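You operate a simulated robot arm through the tools that you are given. There is no shell and no other tool.

The job below is to be done with a simulated robot arm. You get a single attempt, and the scene is never put back.

JOB
Clear the cling tester and file the tested strip in the sample drawer.
Fine: clamp open, pull slide home, drawer shut; the other strips stay. Where these are worked on the way, their far stop is far enough and under half their travel is too little: sample drawer.

The check looks at the end state, three seconds after you hand in, the way a careful person would. Anything else that was tipped, shoved, dropped, spilled or broken makes it a failure.

ROBOT AND FRAMES
A 6-joint arm with a two-finger gripper, fixed in place. Base frame: the origin is at the foot of the arm, x ahead of it, y to its left, z up. Lengths are in m, angles in rad, forces in N, time in s.
It reaches about 1.298 m from its shoulder. Its first joint turns from -2.601 to 2.601 rad. Payload 1.57 kg.
The tool frame sits at the grasp point between the pads (the TCP): z along the fingers, y along the line on which they close. The tips reach 0.021 m beyond it. The gripper opens to 0.07 m. The gripper's body begins 0.05 m behind the TCP.
Orientation is that of the tool frame in the base frame, as a unit quaternion [w, x, y, z]. With the fingers straight down and closing along the base's y, the tool's x points along the base's -x, its y along +y and its z along -z.

CONTROLS
- The arm moves only by the tool servo_tool. Its argument "motion" is a list of rows, each an object (a shift or turn left out is 0, a gripper value left out holds the last) with "hand": the gripper command, from -1 (shut) to 1 (fully open), values between in proportion; "slide": the shift along the tool's x, y, z in cm, a list of three; "turn": the turn, a rotation vector about the tool's x, y, z in rad, a list of three. In form: [{"hand": hand, "slide": [x, y, z], "turn": [rx, ry, rz]}, ...]. A call has 1 to 20 rows; each row shifts and turns the commanded pose from where the row before left it, along the tool's axes as they then stand. Each row takes 0.2 s and may step no farther than 0.05 m and 0.15 rad from the row before; otherwise, or with a gripper value out of range, the whole call is refused. A pose out of reach is approached as far as the arm can. The call stops where the force on the tool passes 50 N (or 10 N more than at its start, if that is more) or the arm is blocked; 0.2 s more then pass. Each finger halts on what it meets, pressing with about 24 N; the grip force reading is that of the motor and also rises with nothing between the fingers. The clock runs only during rows and for 0.2 s after the last one: add rows that do not move to give the fingers time. The reply holds the time, the measured pose of the TCP, the force on the tool along the base axes, the opening and the grip force, in the units named above and with some noise, with the torque about the TCP (base axes, N m) and any sound that the robot's microphone picked up, and new pictures: "views" is both (left out), scene, wrist or none.
- Cameras (640 x 400 px; columns grow to the right, rows downward): "scene" is fixed at [0.051, 0.4996, 1.5871]; the picture's right is [-0.80, -0.60, 0.00], its down [-0.27, 0.36, -0.89] and it looks along [0.54, -0.72, -0.45] (base axes); focal length 372 px, centre (320, 200). "wrist" rides on the gripper at [0.079, 0.004, -0.081] in the tool frame; the picture's right is [-0.05, 1.00, 0.00], its down [-0.67, -0.04, -0.74] and it looks along [-0.74, -0.04, 0.67] (tool axes); focal length 256 px, centre (320, 200). There is no depth. A picture from a camera that has moved, and an enlarged one, comes with that camera's place and axes in the base frame and with its lens.
- lift_body(by): slides the trunk up (or, below 0, down) by that many m; the arm rides with it, the base frame stays. It gives what a move gives, with no picture.
- enlarge(camera, box): a new picture of the part [left, top, right, bottom] of that camera's present view, enlarged. The clock stands still meanwhile.
- job_done(): hands the job in; it is judged then, once.

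Nothing tells you positions but the pictures and the camera data. Unless the task says otherwise, let go and move clear before handing in.

The tools are called after "Call:" as name(argument=value, ...) on one line, values as JSON. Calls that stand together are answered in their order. servo_tool: Moves the arm, as the interface text tells. Its arguments: {"type":"object","properties":{"motion":{"type":"array","items":{"type":"object","properties":{"hand":{"type":"number"},"slide":{"type":"array","items":{"type":"number"}},"turn":{"type":"array","items":{"type":"number"}}}}},"views":{"type":"string","enum":["both","scene","wrist","none"]}},"required":["motion"]} The other tools are called the same way: lift_body (by) slides the trunk up or down; enlarge (camera, box) takes an enlarged picture of a part of a camera's view; job_done () hands the job in.

At the start:

```text
clock: 0.0
ee_pos: [0.6714, -0.2634, 1.2038]
tcp_rot: [0.0, 0.0, 1.0, 0.0]
wrist_force: [-0.2, 1.0, -0.1]
wrist_torque: [-0.03, 0.0, 0.02]
grip_width: 0.0702
finger_force: 0.0
trunk travel left (down, up): [-0.885, 0.085]
```

scene: 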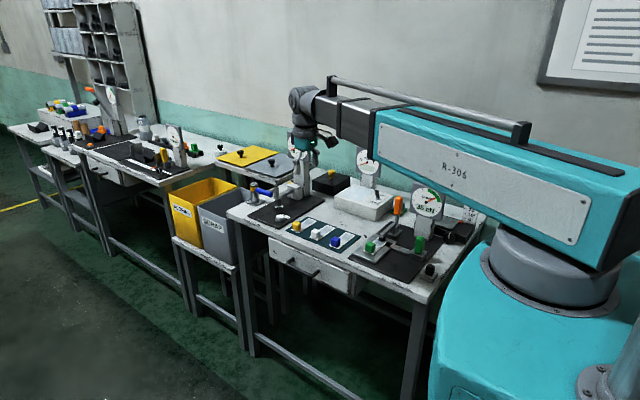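
wrist: 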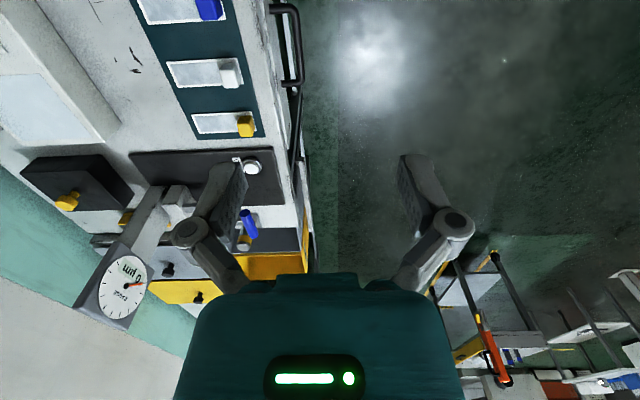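

I see a row of work benches with a bench nearest the robot holding testers, a mat with strips, and a drawer. I'll take enlarged pictures first to identify the cling tester, the tested strip and the sample drawer.

Call:
enlarge(camera="scene", box=[220, 140, 380, 240])

Call:
enlarge(camera="scene", box=[330, 170, 490, 290])

Call:
enlarge(camera="scene", box=[240, 200, 400, 300])

Call:
enlarge(camera="wrist", box=[0, 0, 320, 200])

Call:
enlarge(camera="wrist", box=[0, 140, 320, 340])

Call:
enlarge(camera="scene", box=[0, 60, 240, 210])

```text
4.00 times, centred on (300, 190) of scene
camera zoom: at [0.051, 0.4996, 1.5871], right [-0.8, -0.6, 0.0], down [-0.27, 0.36, -0.89], along [0.54, -0.72, -0.45], focal length 1488 px, centre (400, 240)
```

zoom: 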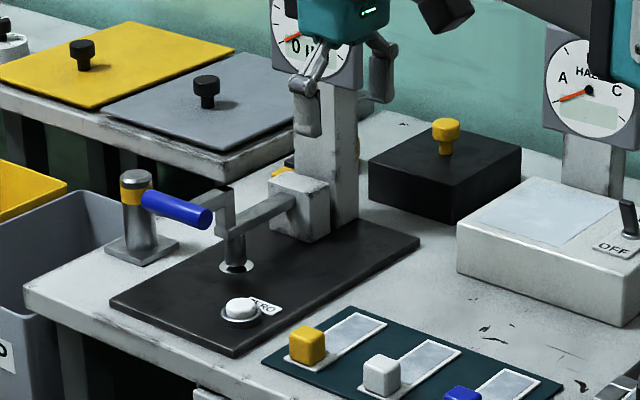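

```text
3.33 times, centred on (410, 230) of scene
camera zoom: at [0.051, 0.4996, 1.5871], right [-0.8, -0.6, 0.0], down [-0.27, 0.36, -0.89], along [0.54, -0.72, -0.45], focal length 1240 px, centre (20, 100)
```

zoom: 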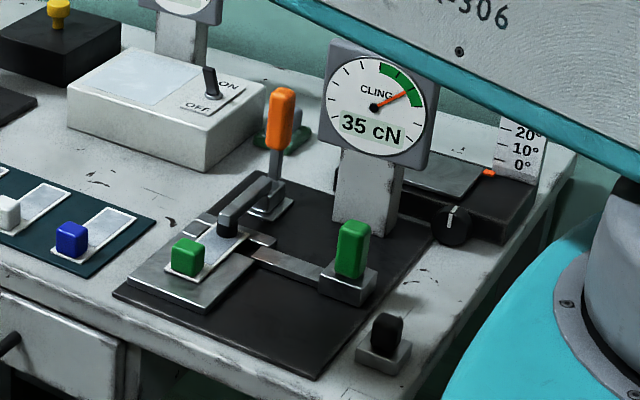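

```text
4.00 times, centred on (320, 250) of scene
camera zoom: at [0.051, 0.4996, 1.5871], right [-0.8, -0.6, 0.0], down [-0.27, 0.36, -0.89], along [0.54, -0.72, -0.45], focal length 1488 px, centre (320, 0)
```

zoom: 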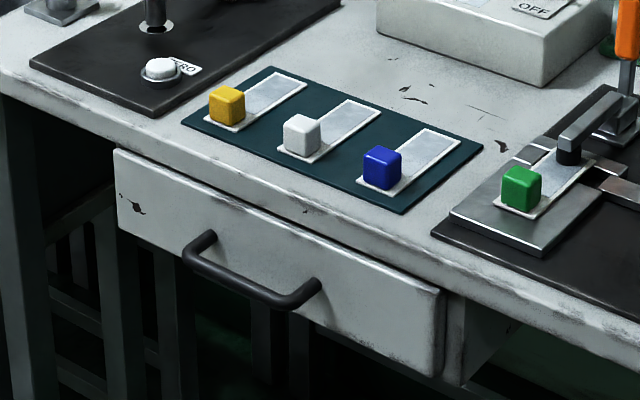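

```text
2.00 times, centred on (160, 100) of wrist
camera zoom: at [0.5904, -0.2589, 1.2838], right [0.05, 1.0, 0.0], down [0.67, -0.04, 0.74], along [0.74, -0.04, -0.67], focal length 512 px, centre (640, 400)
```

zoom: 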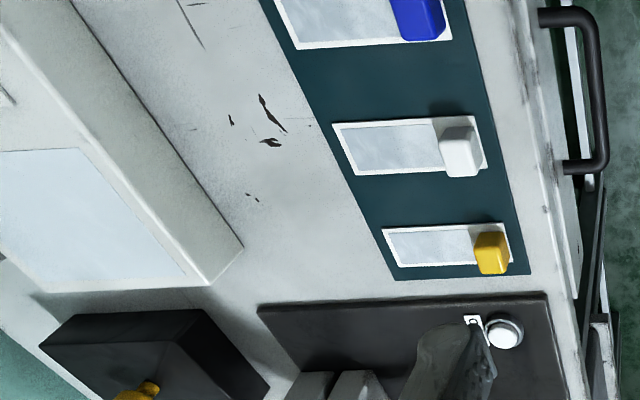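

```text
2.00 times, centred on (160, 240) of wrist
camera zoom: at [0.5904, -0.2589, 1.2838], right [0.05, 1.0, 0.0], down [0.67, -0.04, 0.74], along [0.74, -0.04, -0.67], focal length 512 px, centre (640, 120)
```

zoom: 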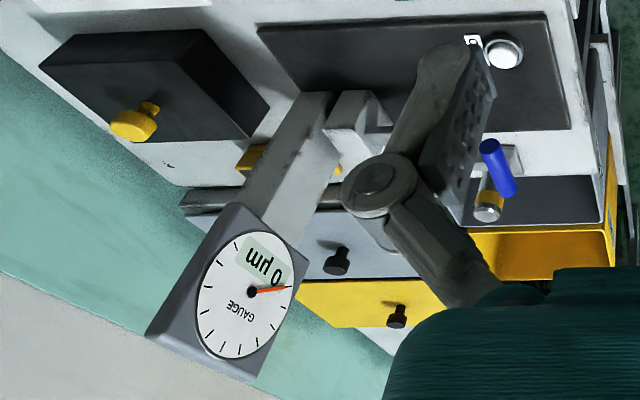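

```text
2.67 times, centred on (120, 135) of scene
camera zoom: at [0.051, 0.4996, 1.5871], right [-0.8, -0.6, 0.0], down [-0.27, 0.36, -0.89], along [0.54, -0.72, -0.45], focal length 992 px, centre (853, 373)
```

zoom: 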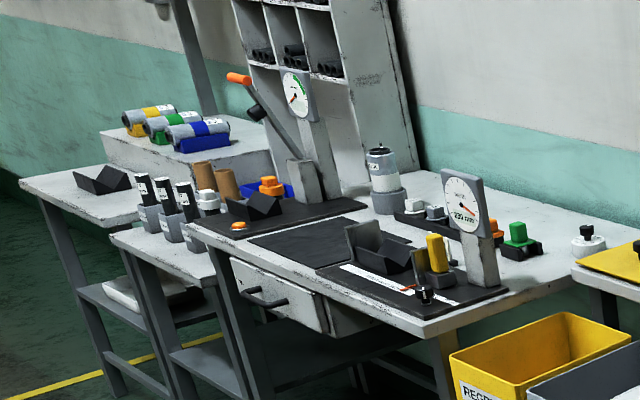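

The nearest bench has the cling tester (35 cN dial, orange clamp lever, green-handled slide, green-tab strip), at roughly x 0.4–0.55, y −0.4 to −0.6, z 0.88. The three other strips are on the mat, with a drawer under the bench edge. I'll move the wrist camera to look at the tester from the front.

Call:
servo_tool(motion=[{"hand": 1, "slide": [4.5, 1, 0]}, {"slide": [4.5, 1, 0]}, {"slide": [4.5, 1, 0]}, {"slide": [4.5, 1, 0]}, {"turn": [0, 0, 0.1428]}, {"turn": [0, 0, 0.1428]}, {"turn": [0, 0, 0.1428]}, {"turn": [0, 0, 0.1428]}, {"turn": [0, 0, 0.1428]}, {"turn": [0, 0, 0.1428]}, {"turn": [0, 0, 0.1428]}, {"turn": [0, 0, 0.1428]}, {"turn": [0, 0, 0.1428]}, {"turn": [0, 0, 0.1428]}, {"turn": [0, 0, 0.1428]}], views="both")

```text
clock: 3.2
ee_pos: [0.4922, -0.2245, 1.2036]
tcp_rot: [0.001, 0.709, 0.705, 0.0]
wrist_force: [-0.3, 0.6, 0.7]
wrist_torque: [0.02, 0.03, 0.01]
grip_width: 0.0701
finger_force: 0.2
trunk travel left (down, up): [-0.885, 0.085]
camera wrist: at [0.4945, -0.1438, 1.2839], right [1.0, -0.06, 0.0], down [-0.04, -0.67, 0.74], along [-0.04, -0.74, -0.67], focal length 256 px, centre (320, 200)
```

scene: 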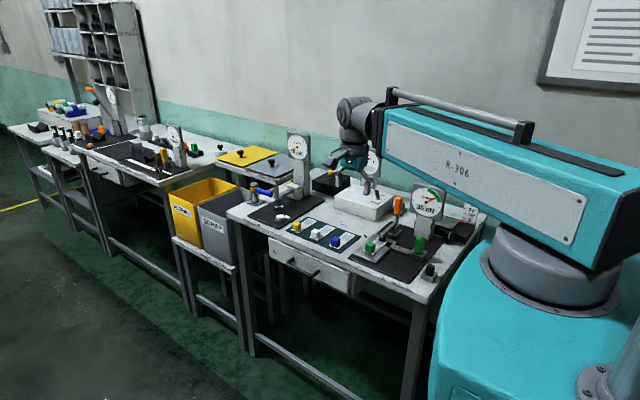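
wrist: 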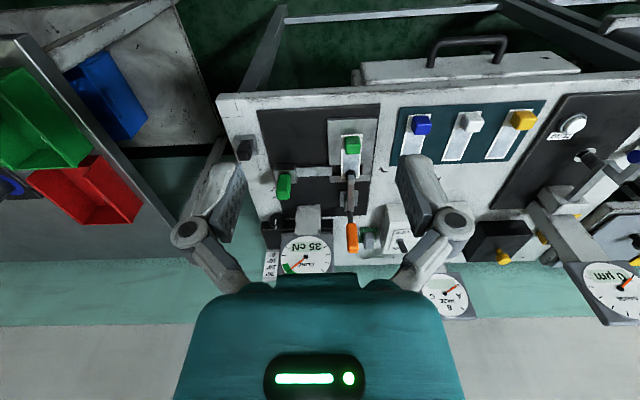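

I can now see the tester from above and in front, with the drawer at the front edge. I'll enlarge for detail before touching anything.

Call:
enlarge(camera="wrist", box=[220, 80, 412, 200])

Call:
enlarge(camera="wrist", box=[220, 160, 412, 280])

Call:
enlarge(camera="wrist", box=[340, 20, 596, 180])

Call:
enlarge(camera="scene", box=[340, 180, 468, 290])

```text
3.33 times, centred on (316, 140) of wrist
camera zoom: at [0.4945, -0.1438, 1.2839], right [1.0, -0.06, 0.0], down [-0.04, -0.67, 0.74], along [-0.04, -0.74, -0.67], focal length 853 px, centre (333, 400)
```

zoom: 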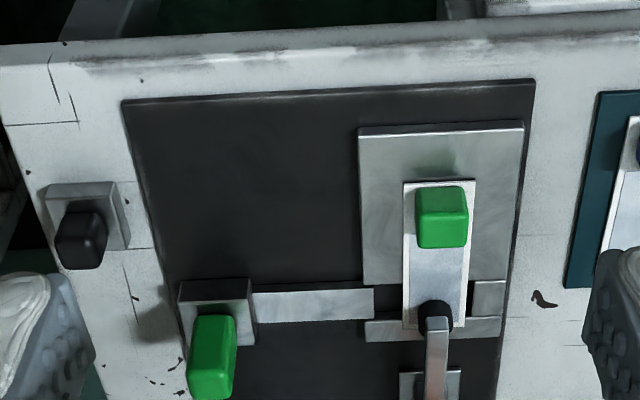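

```text
3.33 times, centred on (316, 220) of wrist
camera zoom: at [0.4945, -0.1438, 1.2839], right [1.0, -0.06, 0.0], down [-0.04, -0.67, 0.74], along [-0.04, -0.74, -0.67], focal length 853 px, centre (333, 133)
```

zoom: 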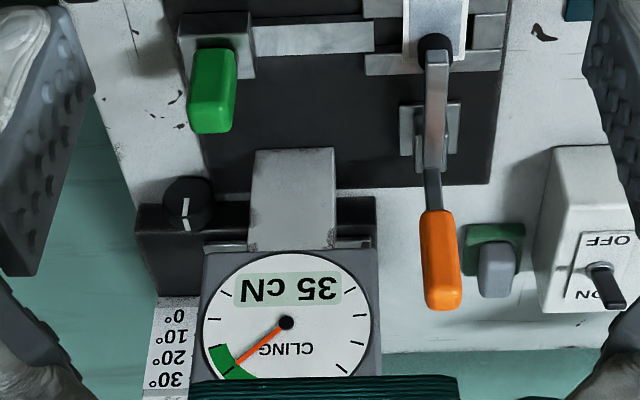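

```text
2.50 times, centred on (468, 100) of wrist
camera zoom: at [0.4945, -0.1438, 1.2839], right [1.0, -0.06, 0.0], down [-0.04, -0.67, 0.74], along [-0.04, -0.74, -0.67], focal length 640 px, centre (-50, 450)
```

zoom: 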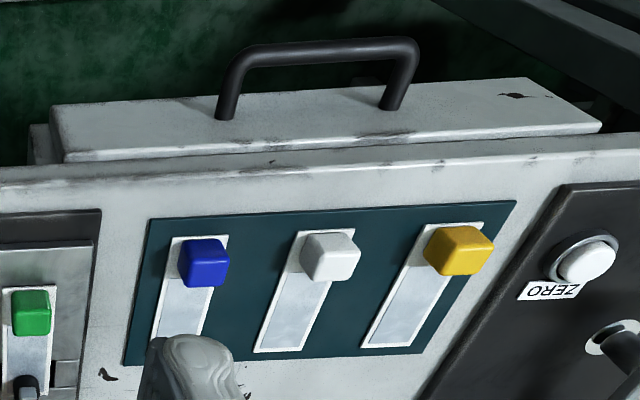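

```text
3.64 times, centred on (404, 235) of scene
camera zoom: at [0.051, 0.4996, 1.5871], right [-0.8, -0.6, 0.0], down [-0.27, 0.36, -0.89], along [0.54, -0.72, -0.45], focal length 1352 px, centre (14, 73)
```

zoom: 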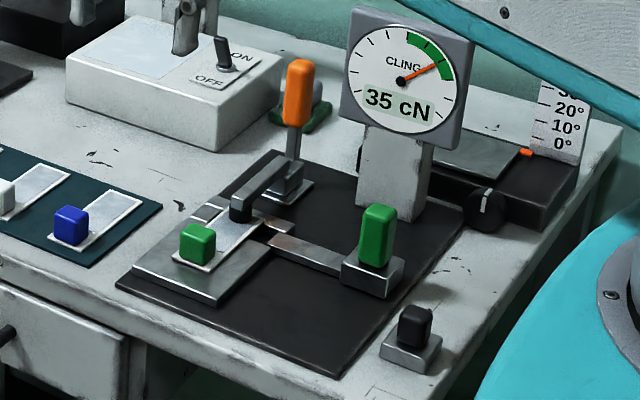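

The tester's layout is getting clear: the strip lies under a rubber foot on the clamp arm, and the slide carriage sits at the −x end of its rail. I'll go closer for a sharper view.

Call:
servo_tool(motion=[{"slide": [0, 0, 4]}, {"slide": [0, 0, 4]}, {"slide": [0, 0, 4]}, {"slide": [0, 0, 2]}], views="wrist")

Call:
enlarge(camera="wrist", box=[220, 100, 412, 220])

Call:
enlarge(camera="wrist", box=[220, 170, 412, 290])

```text
clock: 4.2
ee_pos: [0.4913, -0.2234, 1.2043]
tcp_rot: [0.0, 0.707, 0.707, 0.0]
wrist_force: [0.2, -0.2, -0.5]
wrist_torque: [0.01, -0.03, 0.02]
grip_width: 0.0698
finger_force: 0.0
out of reach, approached as far as the arm can: row 1, 2, 3, 4
trunk travel left (down, up): [-0.885, 0.085]
camera wrist: at [0.4943, -0.1438, 1.2839], right [1.0, -0.05, 0.0], down [-0.04, -0.67, 0.74], along [-0.04, -0.74, -0.67], focal length 256 px, centre (320, 200)
```

wrist: 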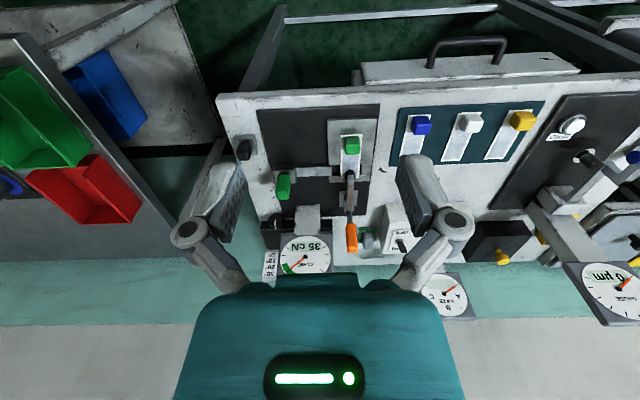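

```text
3.33 times, centred on (316, 160) of wrist
camera zoom: at [0.4943, -0.1438, 1.2839], right [1.0, -0.05, 0.0], down [-0.04, -0.67, 0.74], along [-0.04, -0.74, -0.67], focal length 853 px, centre (333, 333)
```

zoom: 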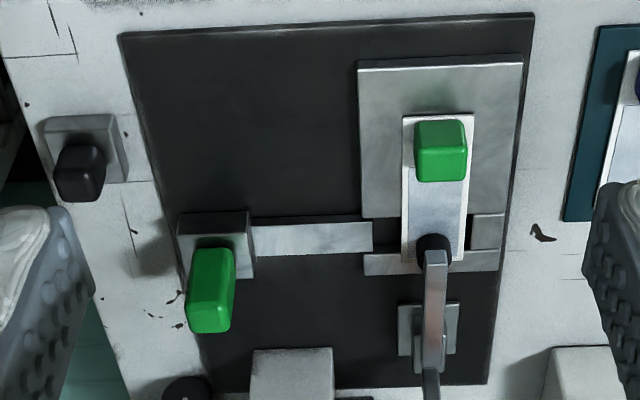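

```text
3.33 times, centred on (316, 230) of wrist
camera zoom: at [0.4943, -0.1438, 1.2839], right [1.0, -0.05, 0.0], down [-0.04, -0.67, 0.74], along [-0.04, -0.74, -0.67], focal length 853 px, centre (333, 100)
```

zoom: 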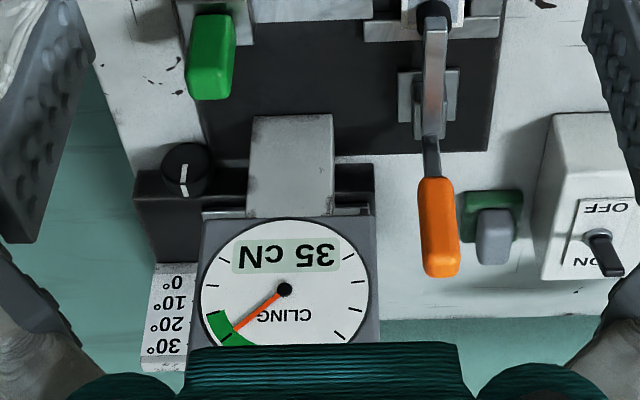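

The arm can't go lower at this trunk height, so I'll lower the trunk a little and check how the tool follows.

Call:
lift_body(by=-0.05)

```text
clock: 5.1
ee_pos: [0.4911, -0.2237, 1.1541]
tcp_rot: [0.0, 0.707, 0.707, 0.0]
wrist_force: [-0.8, -0.2, -0.9]
wrist_torque: [0.0, -0.01, 0.0]
grip_width: 0.0702
finger_force: 0.1
trunk travel left (down, up): [-0.835, 0.135]
```

The tool rides along with the trunk. I'll lower it further for a closer look at the tester.

Call:
lift_body(by=-0.08)

Call:
servo_tool(motion=[{"slide": [0, 0, 0]}], views="both")

Call:
enlarge(camera="wrist", box=[220, 120, 412, 240])

```text
clock: 6.3
ee_pos: [0.4924, -0.2242, 1.0746]
tcp_rot: [-0.001, 0.708, 0.707, -0.001]
wrist_force: [0.6, -0.4, -0.4]
wrist_torque: [-0.01, 0.0, -0.01]
grip_width: 0.0699
finger_force: 0.1
trunk travel left (down, up): [-0.755, 0.215]
```

```text
clock: 6.7
ee_pos: [0.4925, -0.2236, 1.0739]
tcp_rot: [0.0, 0.707, 0.707, 0.0]
wrist_force: [-0.6, -0.4, 0.1]
wrist_torque: [0.01, -0.02, -0.04]
grip_width: 0.0696
finger_force: 0.1
trunk travel left (down, up): [-0.755, 0.215]
camera wrist: at [0.4943, -0.1438, 1.1539], right [1.0, -0.05, 0.0], down [-0.04, -0.67, 0.74], along [-0.04, -0.74, -0.67], focal length 256 px, centre (320, 200)
```

scene: 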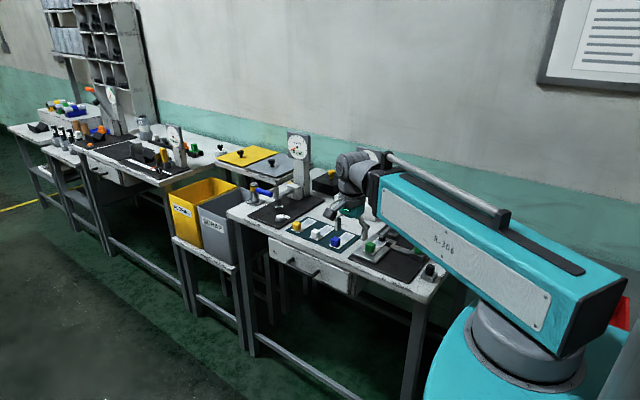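
wrist: 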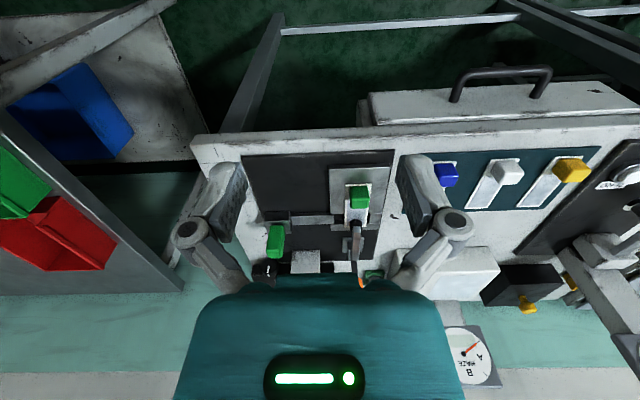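

```text
3.33 times, centred on (316, 180) of wrist
camera zoom: at [0.4943, -0.1438, 1.1539], right [1.0, -0.05, 0.0], down [-0.04, -0.67, 0.74], along [-0.04, -0.74, -0.67], focal length 853 px, centre (333, 267)
```

zoom: 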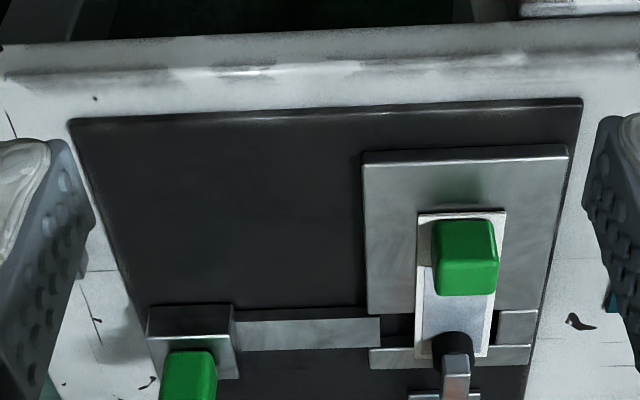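

I need to know how the slide's bar relates to the strip before moving anything. I'll tilt the camera to a shallower angle and move nearer.

Call:
servo_tool(motion=[{"slide": [-4, -2, 0]}, {"slide": [-4, -2, 0]}, {"turn": [0, -0.15, 0]}, {"turn": [0, -0.15, 0]}, {}], views="wrist")

Call:
enlarge(camera="wrist", box=[220, 100, 412, 220])

Call:
enlarge(camera="wrist", box=[220, 170, 412, 290])

```text
clock: 7.9
ee_pos: [0.4651, -0.3123, 1.0815]
tcp_rot: [0.105, 0.7, 0.699, -0.106]
wrist_force: [0.3, -0.5, 0.3]
wrist_torque: [0.01, 0.02, -0.02]
grip_width: 0.0703
finger_force: 0.1
out of reach, approached as far as the arm can: row 4
trunk travel left (down, up): [-0.755, 0.215]
camera wrist: at [0.4671, -0.2117, 1.135], right [1.0, -0.05, 0.01], down [-0.03, -0.42, 0.91], along [-0.04, -0.91, -0.42], focal length 256 px, centre (320, 200)
```

wrist: 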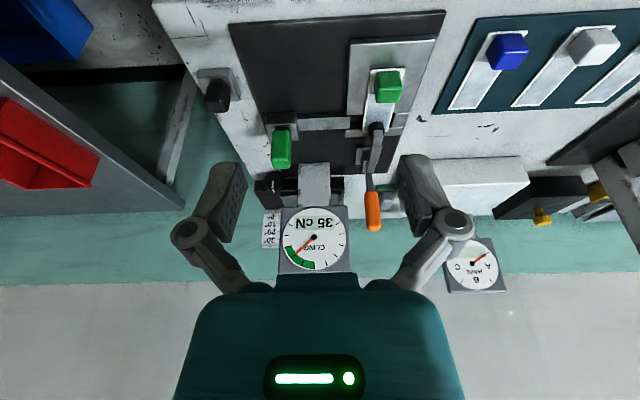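

```text
3.33 times, centred on (316, 160) of wrist
camera zoom: at [0.4671, -0.2117, 1.135], right [1.0, -0.05, 0.01], down [-0.03, -0.42, 0.91], along [-0.04, -0.91, -0.42], focal length 853 px, centre (333, 333)
```

zoom: 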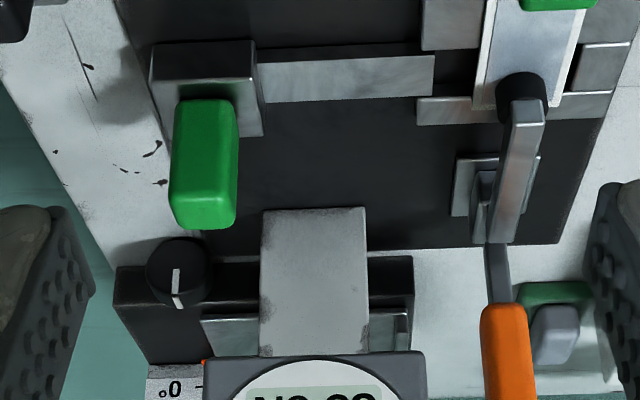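

```text
3.33 times, centred on (316, 230) of wrist
camera zoom: at [0.4671, -0.2117, 1.135], right [1.0, -0.05, 0.01], down [-0.03, -0.42, 0.91], along [-0.04, -0.91, -0.42], focal length 853 px, centre (333, 100)
```

zoom: 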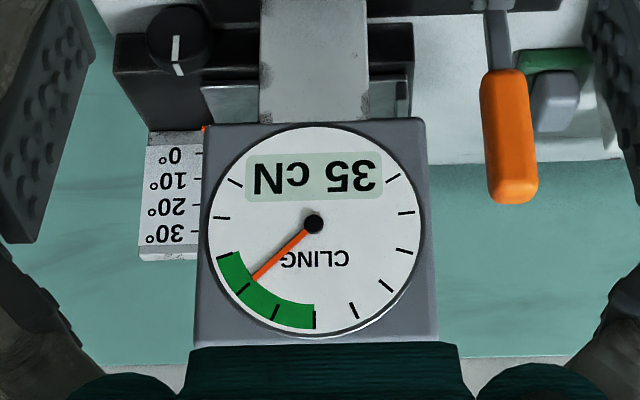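

The bar on the green-handled carriage ends just short of the strip, in a channel between two plate parts. I'll lower further to judge heights there.

Call:
lift_body(by=-0.09)

Call:
servo_tool(motion=[{"slide": [0, 2, 0]}, {}], views="wrist")

Call:
enlarge(camera="wrist", box=[230, 80, 390, 180])

Call:
enlarge(camera="wrist", box=[300, 90, 396, 150])

```text
clock: 9.1
ee_pos: [0.4647, -0.3131, 0.9918]
tcp_rot: [0.105, 0.699, 0.7, -0.106]
wrist_force: [0.5, -0.8, -0.7]
wrist_torque: [0.01, 0.03, 0.04]
grip_width: 0.07
finger_force: 0.1
trunk travel left (down, up): [-0.665, 0.305]
```

```text
clock: 9.7
ee_pos: [0.4858, -0.3124, 0.9924]
tcp_rot: [0.104, 0.7, 0.698, -0.106]
wrist_force: [0.3, -0.2, -0.3]
wrist_torque: [-0.01, -0.02, 0.01]
grip_width: 0.0698
finger_force: 0.0
trunk travel left (down, up): [-0.665, 0.305]
camera wrist: at [0.4878, -0.2121, 1.0451], right [1.0, -0.05, 0.01], down [-0.03, -0.42, 0.91], along [-0.04, -0.91, -0.42], focal length 256 px, centre (320, 200)
```

wrist: 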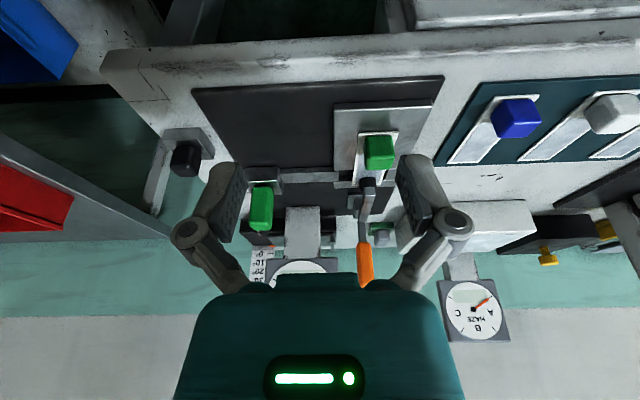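

```text
4.00 times, centred on (310, 130) of wrist
camera zoom: at [0.4878, -0.2121, 1.0451], right [1.0, -0.05, 0.01], down [-0.03, -0.42, 0.91], along [-0.04, -0.91, -0.42], focal length 1024 px, centre (360, 480)
```

zoom: 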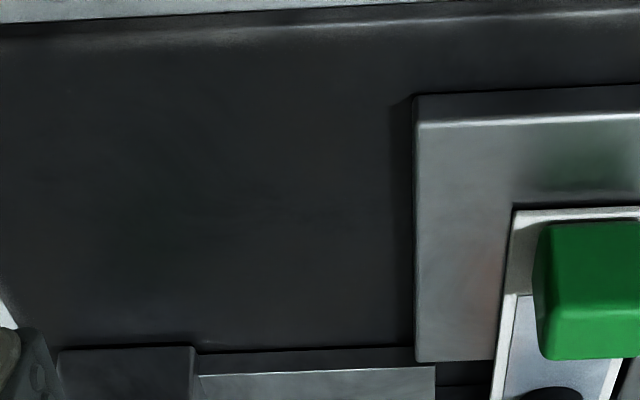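

```text
6.67 times, centred on (348, 120) of wrist
camera zoom: at [0.4878, -0.2121, 1.0451], right [1.0, -0.05, 0.01], down [-0.03, -0.42, 0.91], along [-0.04, -0.91, -0.42], focal length 1707 px, centre (133, 733)
```

zoom: 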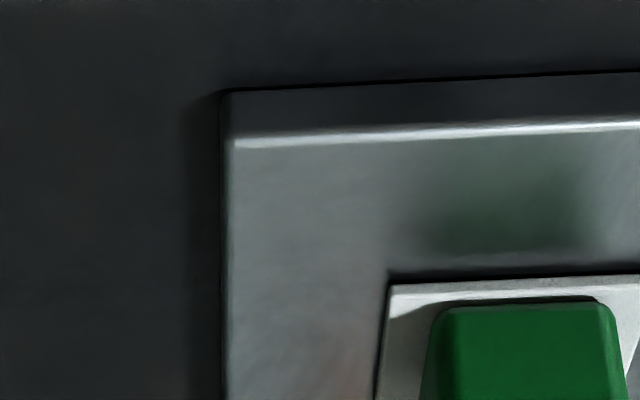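

The slide bar is lower in the image than my crop; I'll crop there.

Call:
enlarge(camera="wrist", box=[240, 140, 400, 240])

Call:
enlarge(camera="wrist", box=[310, 150, 406, 210])

```text
4.00 times, centred on (320, 190) of wrist
camera zoom: at [0.4878, -0.2121, 1.0451], right [1.0, -0.05, 0.01], down [-0.03, -0.42, 0.91], along [-0.04, -0.91, -0.42], focal length 1024 px, centre (320, 240)
```

zoom: 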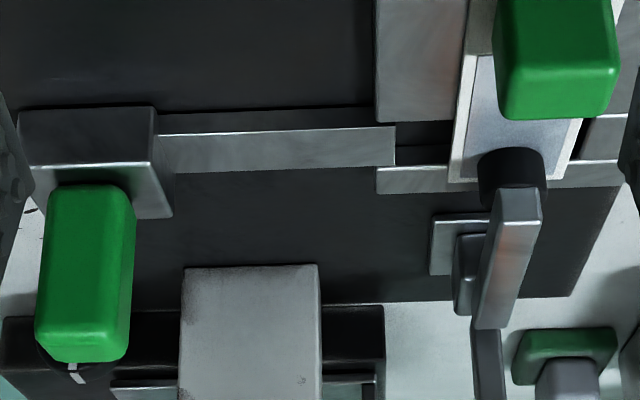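

```text
6.67 times, centred on (358, 180) of wrist
camera zoom: at [0.4878, -0.2121, 1.0451], right [1.0, -0.05, 0.01], down [-0.03, -0.42, 0.91], along [-0.04, -0.91, -0.42], focal length 1707 px, centre (67, 333)
```

zoom: 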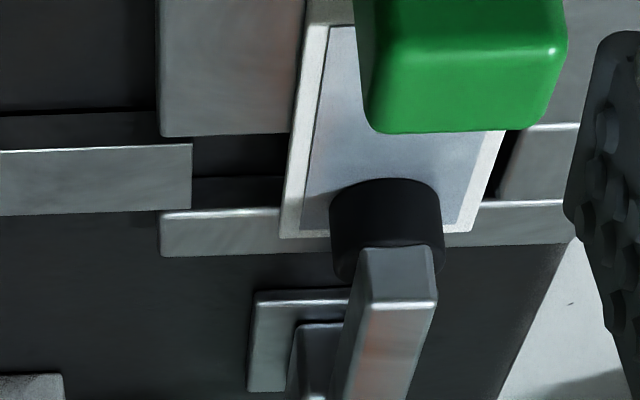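

The slide bar looks like a tongue that runs in the channel under the strip, and it is currently pulled out toward −x. The clamp arm and orange lever pivot near (0.537, −0.578, 0.90). Next I'll look at the lever and its neighbours.

Call:
enlarge(camera="wrist", box=[270, 190, 414, 280])

Call:
servo_tool(motion=[{"turn": [0, -0.1, 0], "slide": [3, 0, 0]}, {"turn": [0, -0.1, 0], "slide": [3, 0, 0]}, {}], views="both")

```text
4.44 times, centred on (342, 235) of wrist
camera zoom: at [0.4878, -0.2121, 1.0451], right [1.0, -0.05, 0.01], down [-0.03, -0.42, 0.91], along [-0.04, -0.91, -0.42], focal length 1138 px, centre (222, 44)
```

zoom: 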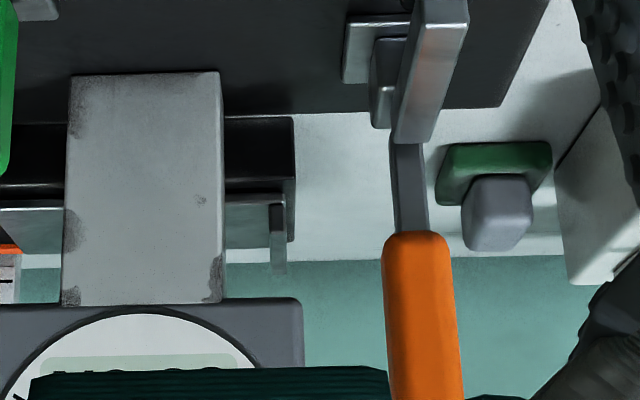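

```text
clock: 10.5
ee_pos: [0.5046, -0.2645, 1.0061]
tcp_rot: [0.173, 0.686, 0.685, -0.176]
wrist_force: [-0.1, 0.2, 0.9]
wrist_torque: [-0.03, 0.03, 0.02]
grip_width: 0.0699
finger_force: 0.3
out of reach, approached as far as the arm can: row 1, 2
trunk travel left (down, up): [-0.665, 0.305]
camera wrist: at [0.5074, -0.1554, 1.0386], right [1.0, -0.05, 0.02], down [-0.03, -0.23, 0.97], along [-0.04, -0.97, -0.23], focal length 256 px, centre (320, 200)
```

scene: 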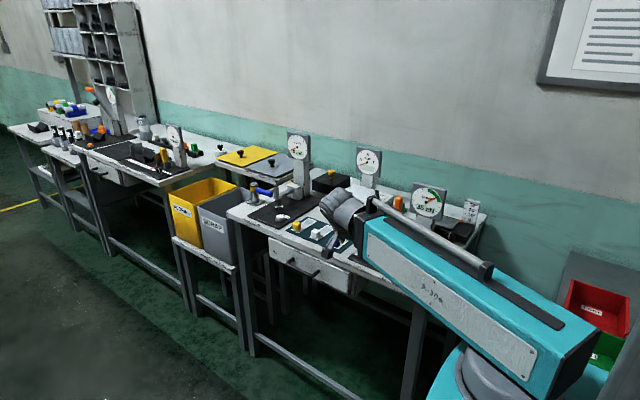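
wrist: 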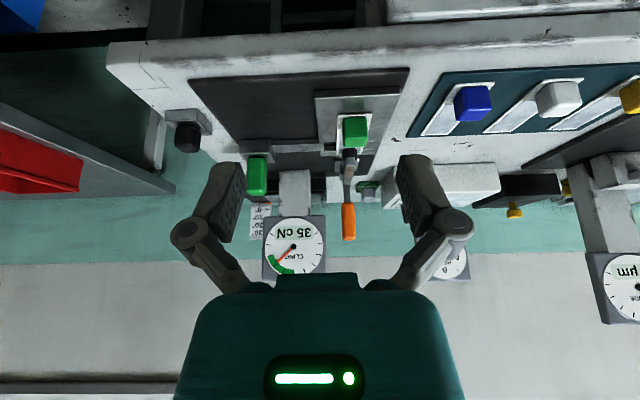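

The lever knob spans about z 0.945–1.0 at x≈0.538, with the dial's edge close by at x≈0.50. I'll close the fingers and bring them in front of the lever, offset to its +x side to keep clear of the dial.

Call:
servo_tool(motion=[{"hand": -1}, {"slide": [-3.5, 0.6, 2.0]}, {"slide": [-3.5, 0.6, 2.0]}, {"slide": [-3.5, 0.6, 2.0]}, {}, {}], views="none")

```text
clock: 11.9
ee_pos: [0.5239, -0.3861, 1.0061]
tcp_rot: [0.174, 0.686, 0.685, -0.175]
wrist_force: [-0.4, 0.7, 0.4]
wrist_torque: [0.02, 0.01, -0.02]
grip_width: 0.0
finger_force: 23.9
trunk travel left (down, up): [-0.665, 0.305]
```

Motion is as expected. Continuing to a spot just in front of the lever, then looking again.

Call:
servo_tool(motion=[{"slide": [-3.3, 0.6, 1.9]}, {"slide": [-3.3, 0.6, 1.9]}, {"slide": [-3.3, 0.6, 1.9]}, {"slide": [-2.2, 0.6, 1.2]}, {}], views="both")

Call:
enlarge(camera="wrist", box=[240, 150, 400, 250])

Call:
enlarge(camera="scene", box=[320, 170, 480, 270])

```text
clock: 13.1
ee_pos: [0.5459, -0.5239, 1.0066]
tcp_rot: [0.174, 0.685, 0.685, -0.176]
wrist_force: [0.1, -0.3, -0.3]
wrist_torque: [-0.02, 0.02, -0.05]
grip_width: 0.0003
finger_force: 24.0
out of reach, approached as far as the arm can: row 3
trunk travel left (down, up): [-0.665, 0.305]
camera wrist: at [0.5488, -0.4155, 1.0386], right [1.0, -0.05, 0.02], down [-0.03, -0.23, 0.97], along [-0.04, -0.97, -0.23], focal length 256 px, centre (320, 200)
```

scene: 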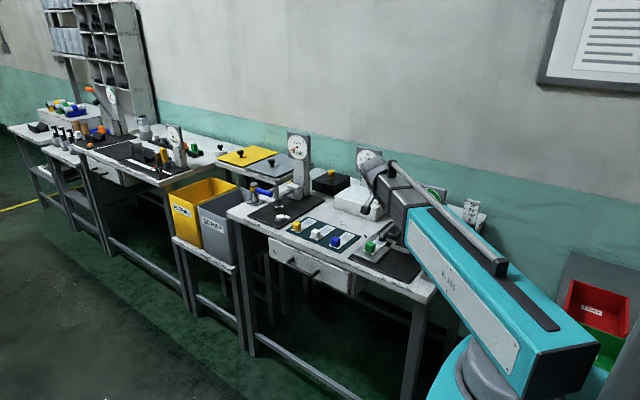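
wrist: 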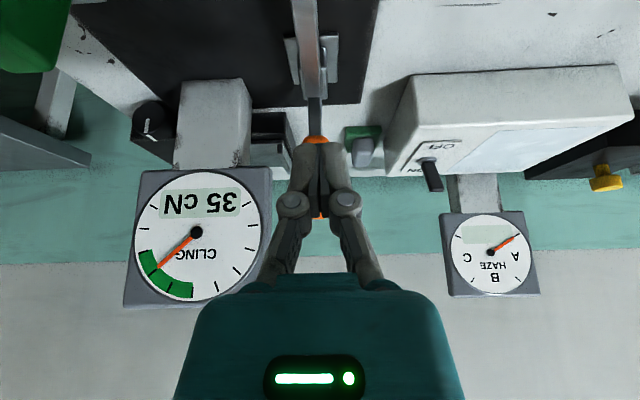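

```text
4.00 times, centred on (320, 200) of wrist
camera zoom: at [0.5488, -0.4155, 1.0386], right [1.0, -0.05, 0.02], down [-0.03, -0.23, 0.97], along [-0.04, -0.97, -0.23], focal length 1024 px, centre (320, 200)
```

zoom: 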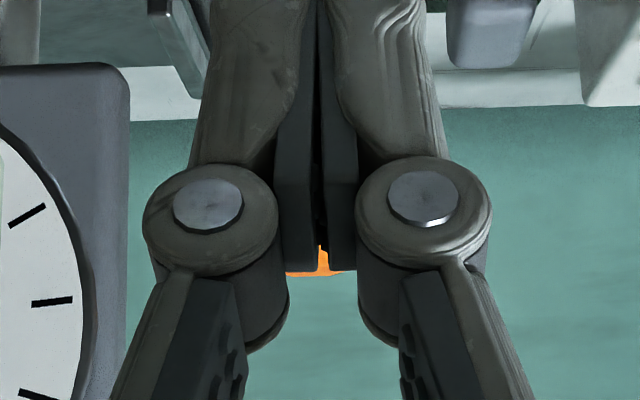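

```text
4.00 times, centred on (400, 220) of scene
camera zoom: at [0.051, 0.4996, 1.5871], right [-0.8, -0.6, 0.0], down [-0.27, 0.36, -0.89], along [0.54, -0.72, -0.45], focal length 1488 px, centre (0, 120)
```

zoom: 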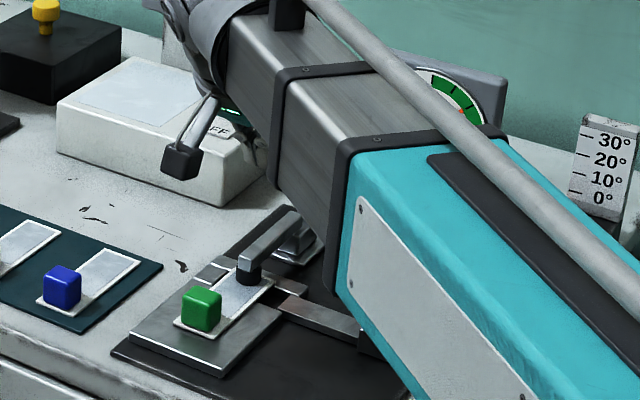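

The fingertips are right in front of the orange knob. I'll lower slightly and push gently toward the wall, watching force.

Call:
servo_tool(motion=[{"slide": [-1.0, 0, 1.4]}, {"slide": [-0.95, 0, 1.35]}, {"slide": [-1.0, 0, 0.5]}, {"slide": [-0.9, 0, 0.5]}, {}], views="wrist")

```text
clock: 14.3
ee_pos: [0.5457, -0.5757, 1.0063]
tcp_rot: [0.174, 0.686, 0.685, -0.174]
wrist_force: [-0.3, 1.4, -0.2]
wrist_torque: [0.01, 0.0, 0.01]
grip_width: 0.0
finger_force: 24.1
out of reach, approached as far as the arm can: row 1, 2
trunk travel left (down, up): [-0.665, 0.305]
camera wrist: at [0.5477, -0.4669, 1.0386], right [1.0, -0.05, 0.02], down [-0.03, -0.23, 0.97], along [-0.04, -0.97, -0.23], focal length 256 px, centre (320, 200)
```

wrist: 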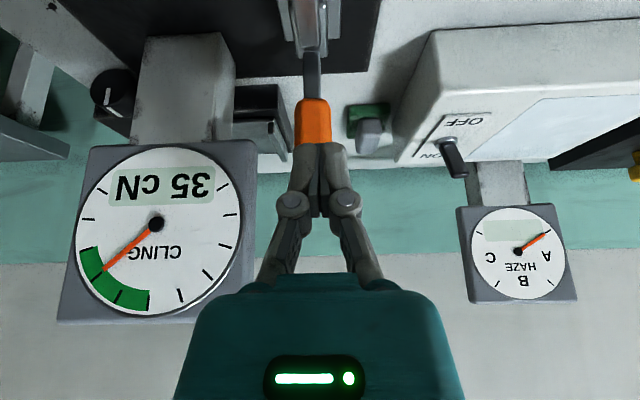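

The arm is at its lower limit for this trunk height, so I'll back off, raise the arm, and lower the trunk to get freedom of movement downward.

Call:
servo_tool(motion=[{"slide": [1.5, 0, -1.5]}, {"slide": [-1.2, 0, -4.0]}, {"slide": [-1.2, 0, -4.0]}, {}], views="none")

Call:
lift_body(by=-0.11)

Call:
servo_tool(motion=[{}], views="both")

```text
clock: 15.3
ee_pos: [0.5456, -0.5464, 1.0064]
tcp_rot: [0.173, 0.686, 0.685, -0.176]
wrist_force: [0.1, 0.2, 0.5]
wrist_torque: [-0.02, -0.03, 0.01]
grip_width: 0.0001
finger_force: 24.1
out of reach, approached as far as the arm can: row 1, 2, 3
trunk travel left (down, up): [-0.665, 0.305]
```

```text
clock: 16.3
ee_pos: [0.5443, -0.5445, 0.9287]
tcp_rot: [0.181, 0.683, 0.684, -0.18]
wrist_force: [-0.6, 7.6, 31.4]
wrist_torque: [0.03, 0.07, 0.22]
grip_width: 0.0063
finger_force: 23.7
trunk travel left (down, up): [-0.583, 0.387]
stopped: the force on the tool passed its limit at 78 N (the readings are from after the stop); the commanded pose is now the measured one
```

```text
clock: 16.7
ee_pos: [0.5454, -0.5447, 0.928]
tcp_rot: [0.181, 0.683, 0.685, -0.178]
wrist_force: [-0.2, 9.1, 32.1]
wrist_torque: [0.08, 0.08, 0.11]
grip_width: 0.0058
finger_force: 28.2
trunk travel left (down, up): [-0.583, 0.387]
camera wrist: at [0.5473, -0.4352, 0.9591], right [1.0, -0.04, 0.03], down [-0.04, -0.21, 0.98], along [-0.04, -0.98, -0.22], focal length 256 px, centre (320, 200)
```

scene: 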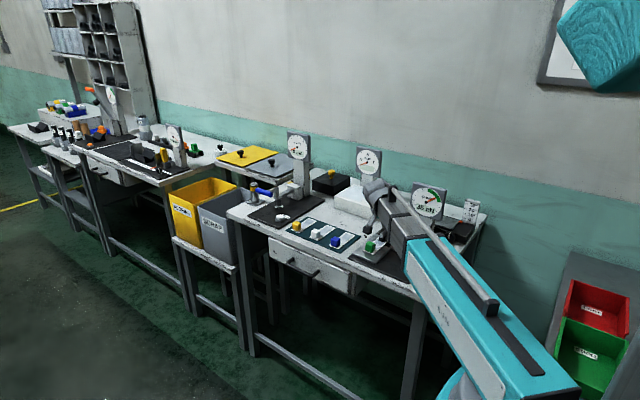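
wrist: 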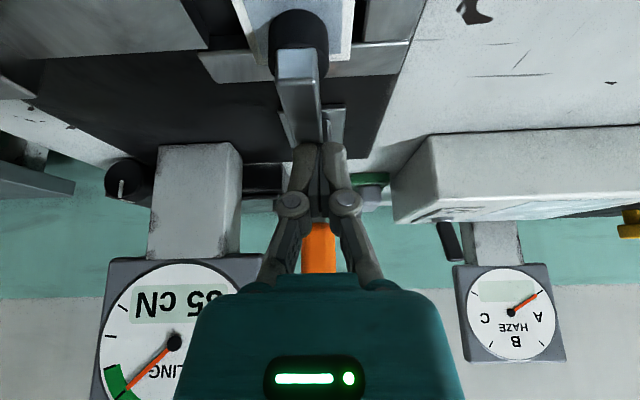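

The upward arm move hadn't actually taken effect, because wrist height is set only by the trunk. Lowering the trunk therefore pressed the fingers onto the clamp arm until it stopped, and I'll raise the trunk now to relieve that and check for any disturbance.

Call:
lift_body(by=0.06)

```text
clock: 17.7
ee_pos: [0.5469, -0.5469, 0.9859]
tcp_rot: [0.179, 0.684, 0.684, -0.179]
wrist_force: [-0.2, 0.8, -0.3]
wrist_torque: [-0.01, -0.02, 0.0]
grip_width: 0.0
finger_force: 28.9
trunk travel left (down, up): [-0.643, 0.327]
```

Call:
servo_tool(motion=[{}], views="both")

Call:
enlarge(camera="wrist", box=[220, 0, 412, 120])

Call:
enlarge(camera="scene", box=[320, 180, 480, 280])

```text
clock: 18.1
ee_pos: [0.5471, -0.5471, 0.9859]
tcp_rot: [0.179, 0.684, 0.685, -0.178]
wrist_force: [0.0, -0.6, 0.3]
wrist_torque: [-0.01, -0.02, 0.01]
grip_width: 0.0
finger_force: 27.8
trunk travel left (down, up): [-0.643, 0.327]
camera wrist: at [0.5489, -0.4375, 1.017], right [1.0, -0.04, 0.03], down [-0.04, -0.22, 0.98], along [-0.04, -0.98, -0.22], focal length 256 px, centre (320, 200)
```

scene: 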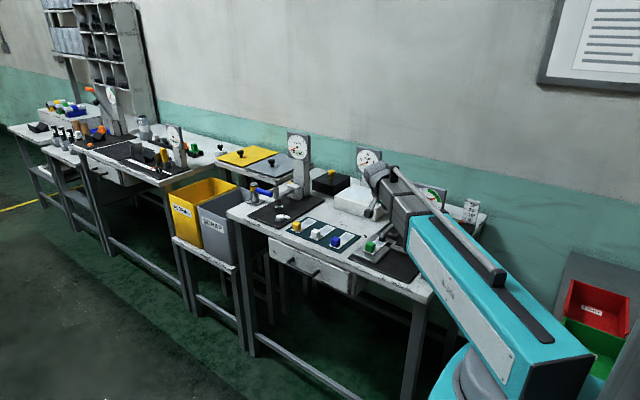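
wrist: 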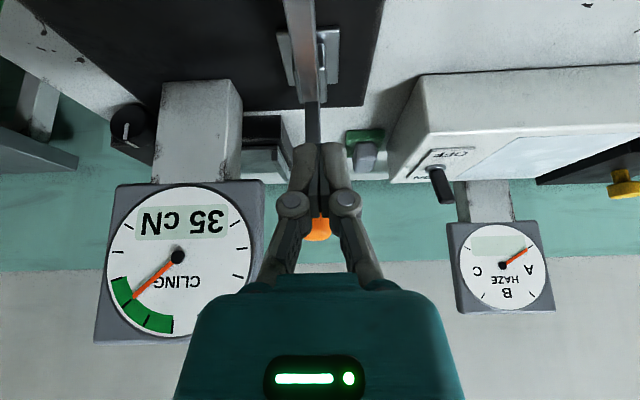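

```text
3.33 times, centred on (316, 60) of wrist
camera zoom: at [0.5489, -0.4375, 1.017], right [1.0, -0.04, 0.03], down [-0.04, -0.22, 0.98], along [-0.04, -0.98, -0.22], focal length 853 px, centre (333, 667)
```

zoom: 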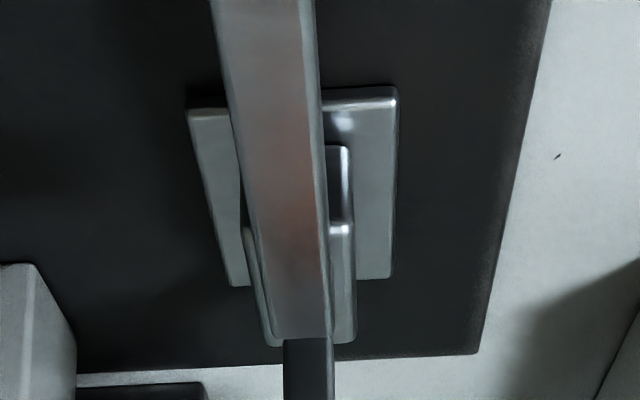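

```text
4.00 times, centred on (400, 230) of scene
camera zoom: at [0.051, 0.4996, 1.5871], right [-0.8, -0.6, 0.0], down [-0.27, 0.36, -0.89], along [0.54, -0.72, -0.45], focal length 1488 px, centre (0, 80)
```

zoom: 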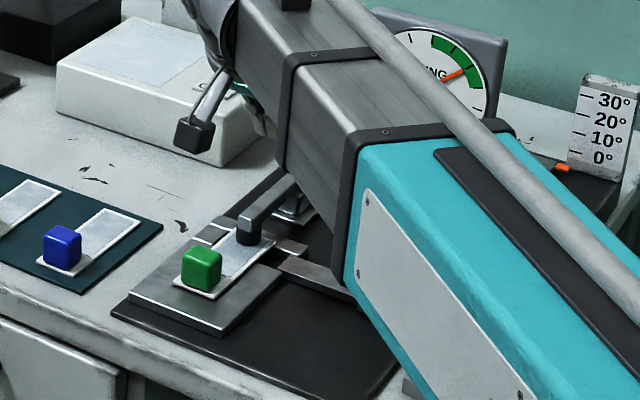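

Nothing appears disturbed: the strip, dial and slide are as before. The fingertips are now in front of the knob at a good height, so I'll push it gently toward the wall.

Call:
servo_tool(motion=[{"slide": [-0.87, 0, 0.49]}, {"slide": [-0.87, 0, 0.49]}, {"slide": [-0.87, 0, 0.49]}, {"slide": [-0.87, 0, 0.49]}, {"slide": [-0.87, 0, 0.49]}], views="wrist")

```text
clock: 19.3
ee_pos: [0.5463, -0.5965, 0.9872]
tcp_rot: [0.179, 0.683, 0.685, -0.178]
wrist_force: [-0.1, 3.1, 1.7]
wrist_torque: [0.02, 0.01, 0.0]
grip_width: 0.0061
finger_force: 28.4
trunk travel left (down, up): [-0.643, 0.327]
camera wrist: at [0.5489, -0.487, 1.0173], right [1.0, -0.04, 0.03], down [-0.04, -0.22, 0.98], along [-0.04, -0.97, -0.22], focal length 256 px, centre (320, 200)
```

wrist: 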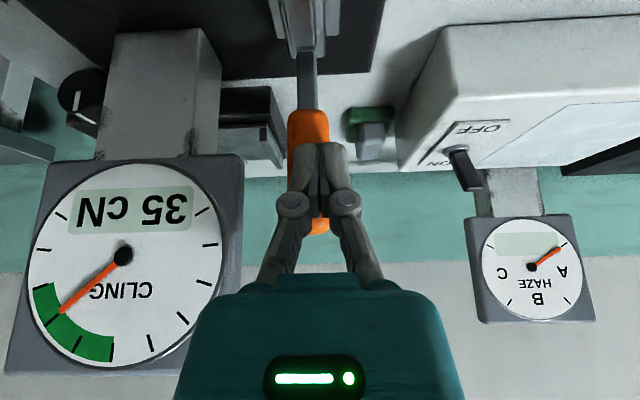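

A light contact force of about 3 N so far. I'll keep pushing toward the wall in small steps.

Call:
servo_tool(motion=[{"slide": [-0.87, 0, 0.49]}, {"slide": [-0.87, 0, 0.49]}, {"slide": [-0.87, 0, 0.49]}, {}], views="wrist")

```text
clock: 20.3
ee_pos: [0.5467, -0.6267, 0.9868]
tcp_rot: [0.179, 0.684, 0.685, -0.178]
wrist_force: [-0.2, 0.1, -0.5]
wrist_torque: [-0.02, 0.02, 0.02]
grip_width: 0.0
finger_force: 28.9
trunk travel left (down, up): [-0.643, 0.327]
camera wrist: at [0.5488, -0.5172, 1.017], right [1.0, -0.04, 0.03], down [-0.04, -0.22, 0.98], along [-0.04, -0.98, -0.22], focal length 256 px, centre (320, 200)
```

wrist: 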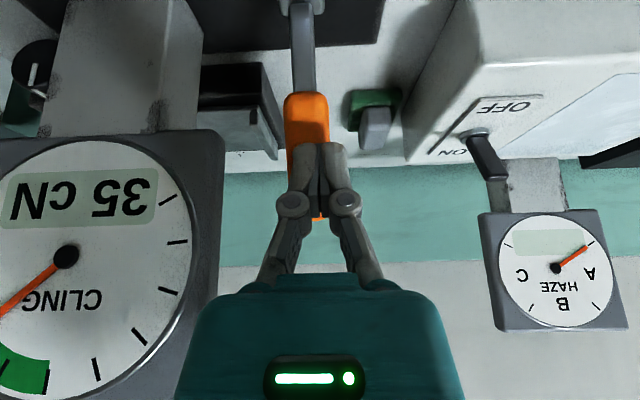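

Call:
servo_tool(motion=[{"slide": [-0.87, 0, 0.49]}, {"slide": [-0.87, 0, 0.49]}, {"slide": [-0.87, 0, 0.49]}, {}], views="both")

Call:
enlarge(camera="scene", box=[320, 180, 480, 280])

Call:
enlarge(camera="wrist", box=[220, 0, 412, 120])

```text
clock: 21.3
ee_pos: [0.5481, -0.6573, 0.9858]
tcp_rot: [0.18, 0.683, 0.685, -0.178]
wrist_force: [0.1, -0.7, 0.0]
wrist_torque: [-0.01, -0.05, -0.03]
grip_width: 0.0001
finger_force: 28.8
trunk travel left (down, up): [-0.643, 0.327]
camera wrist: at [0.5492, -0.5478, 1.017], right [1.0, -0.04, 0.03], down [-0.04, -0.22, 0.98], along [-0.04, -0.98, -0.22], focal length 256 px, centre (320, 200)
```

scene: 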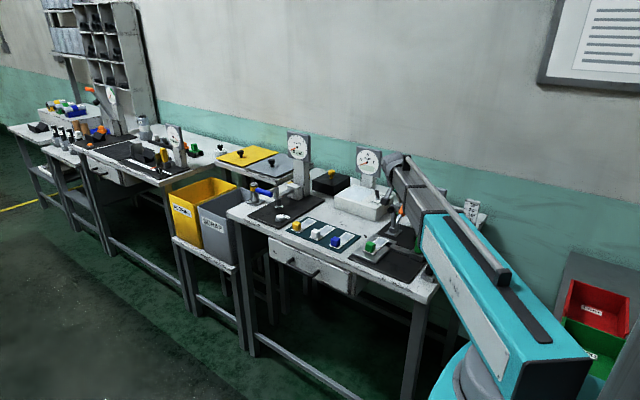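
wrist: 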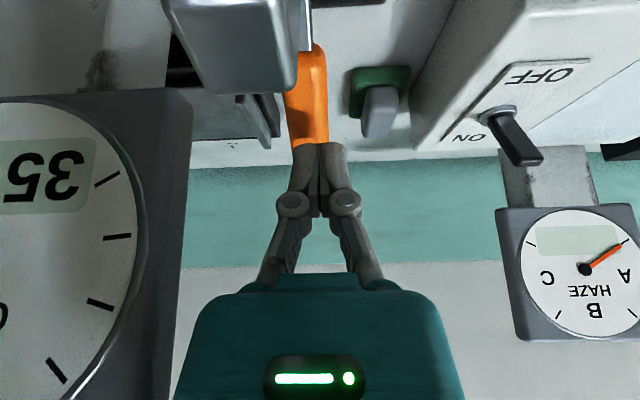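

```text
4.00 times, centred on (400, 230) of scene
camera zoom: at [0.051, 0.4996, 1.5871], right [-0.8, -0.6, 0.0], down [-0.27, 0.36, -0.89], along [0.54, -0.72, -0.45], focal length 1488 px, centre (0, 80)
```

zoom: 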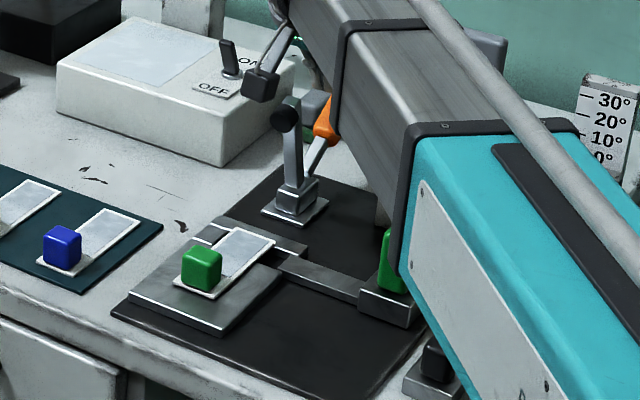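

```text
3.33 times, centred on (316, 60) of wrist
camera zoom: at [0.5492, -0.5478, 1.017], right [1.0, -0.04, 0.03], down [-0.04, -0.22, 0.98], along [-0.04, -0.98, -0.22], focal length 853 px, centre (333, 667)
```

zoom: 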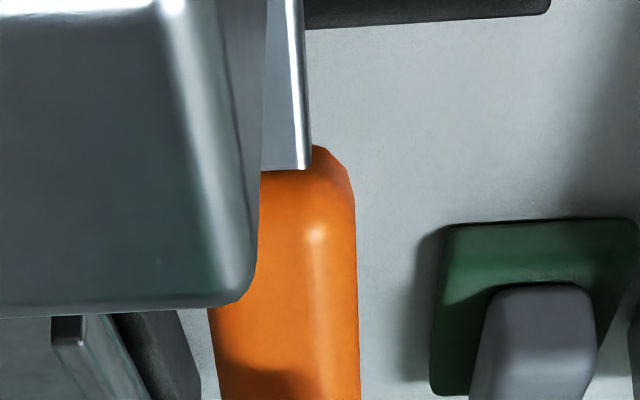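

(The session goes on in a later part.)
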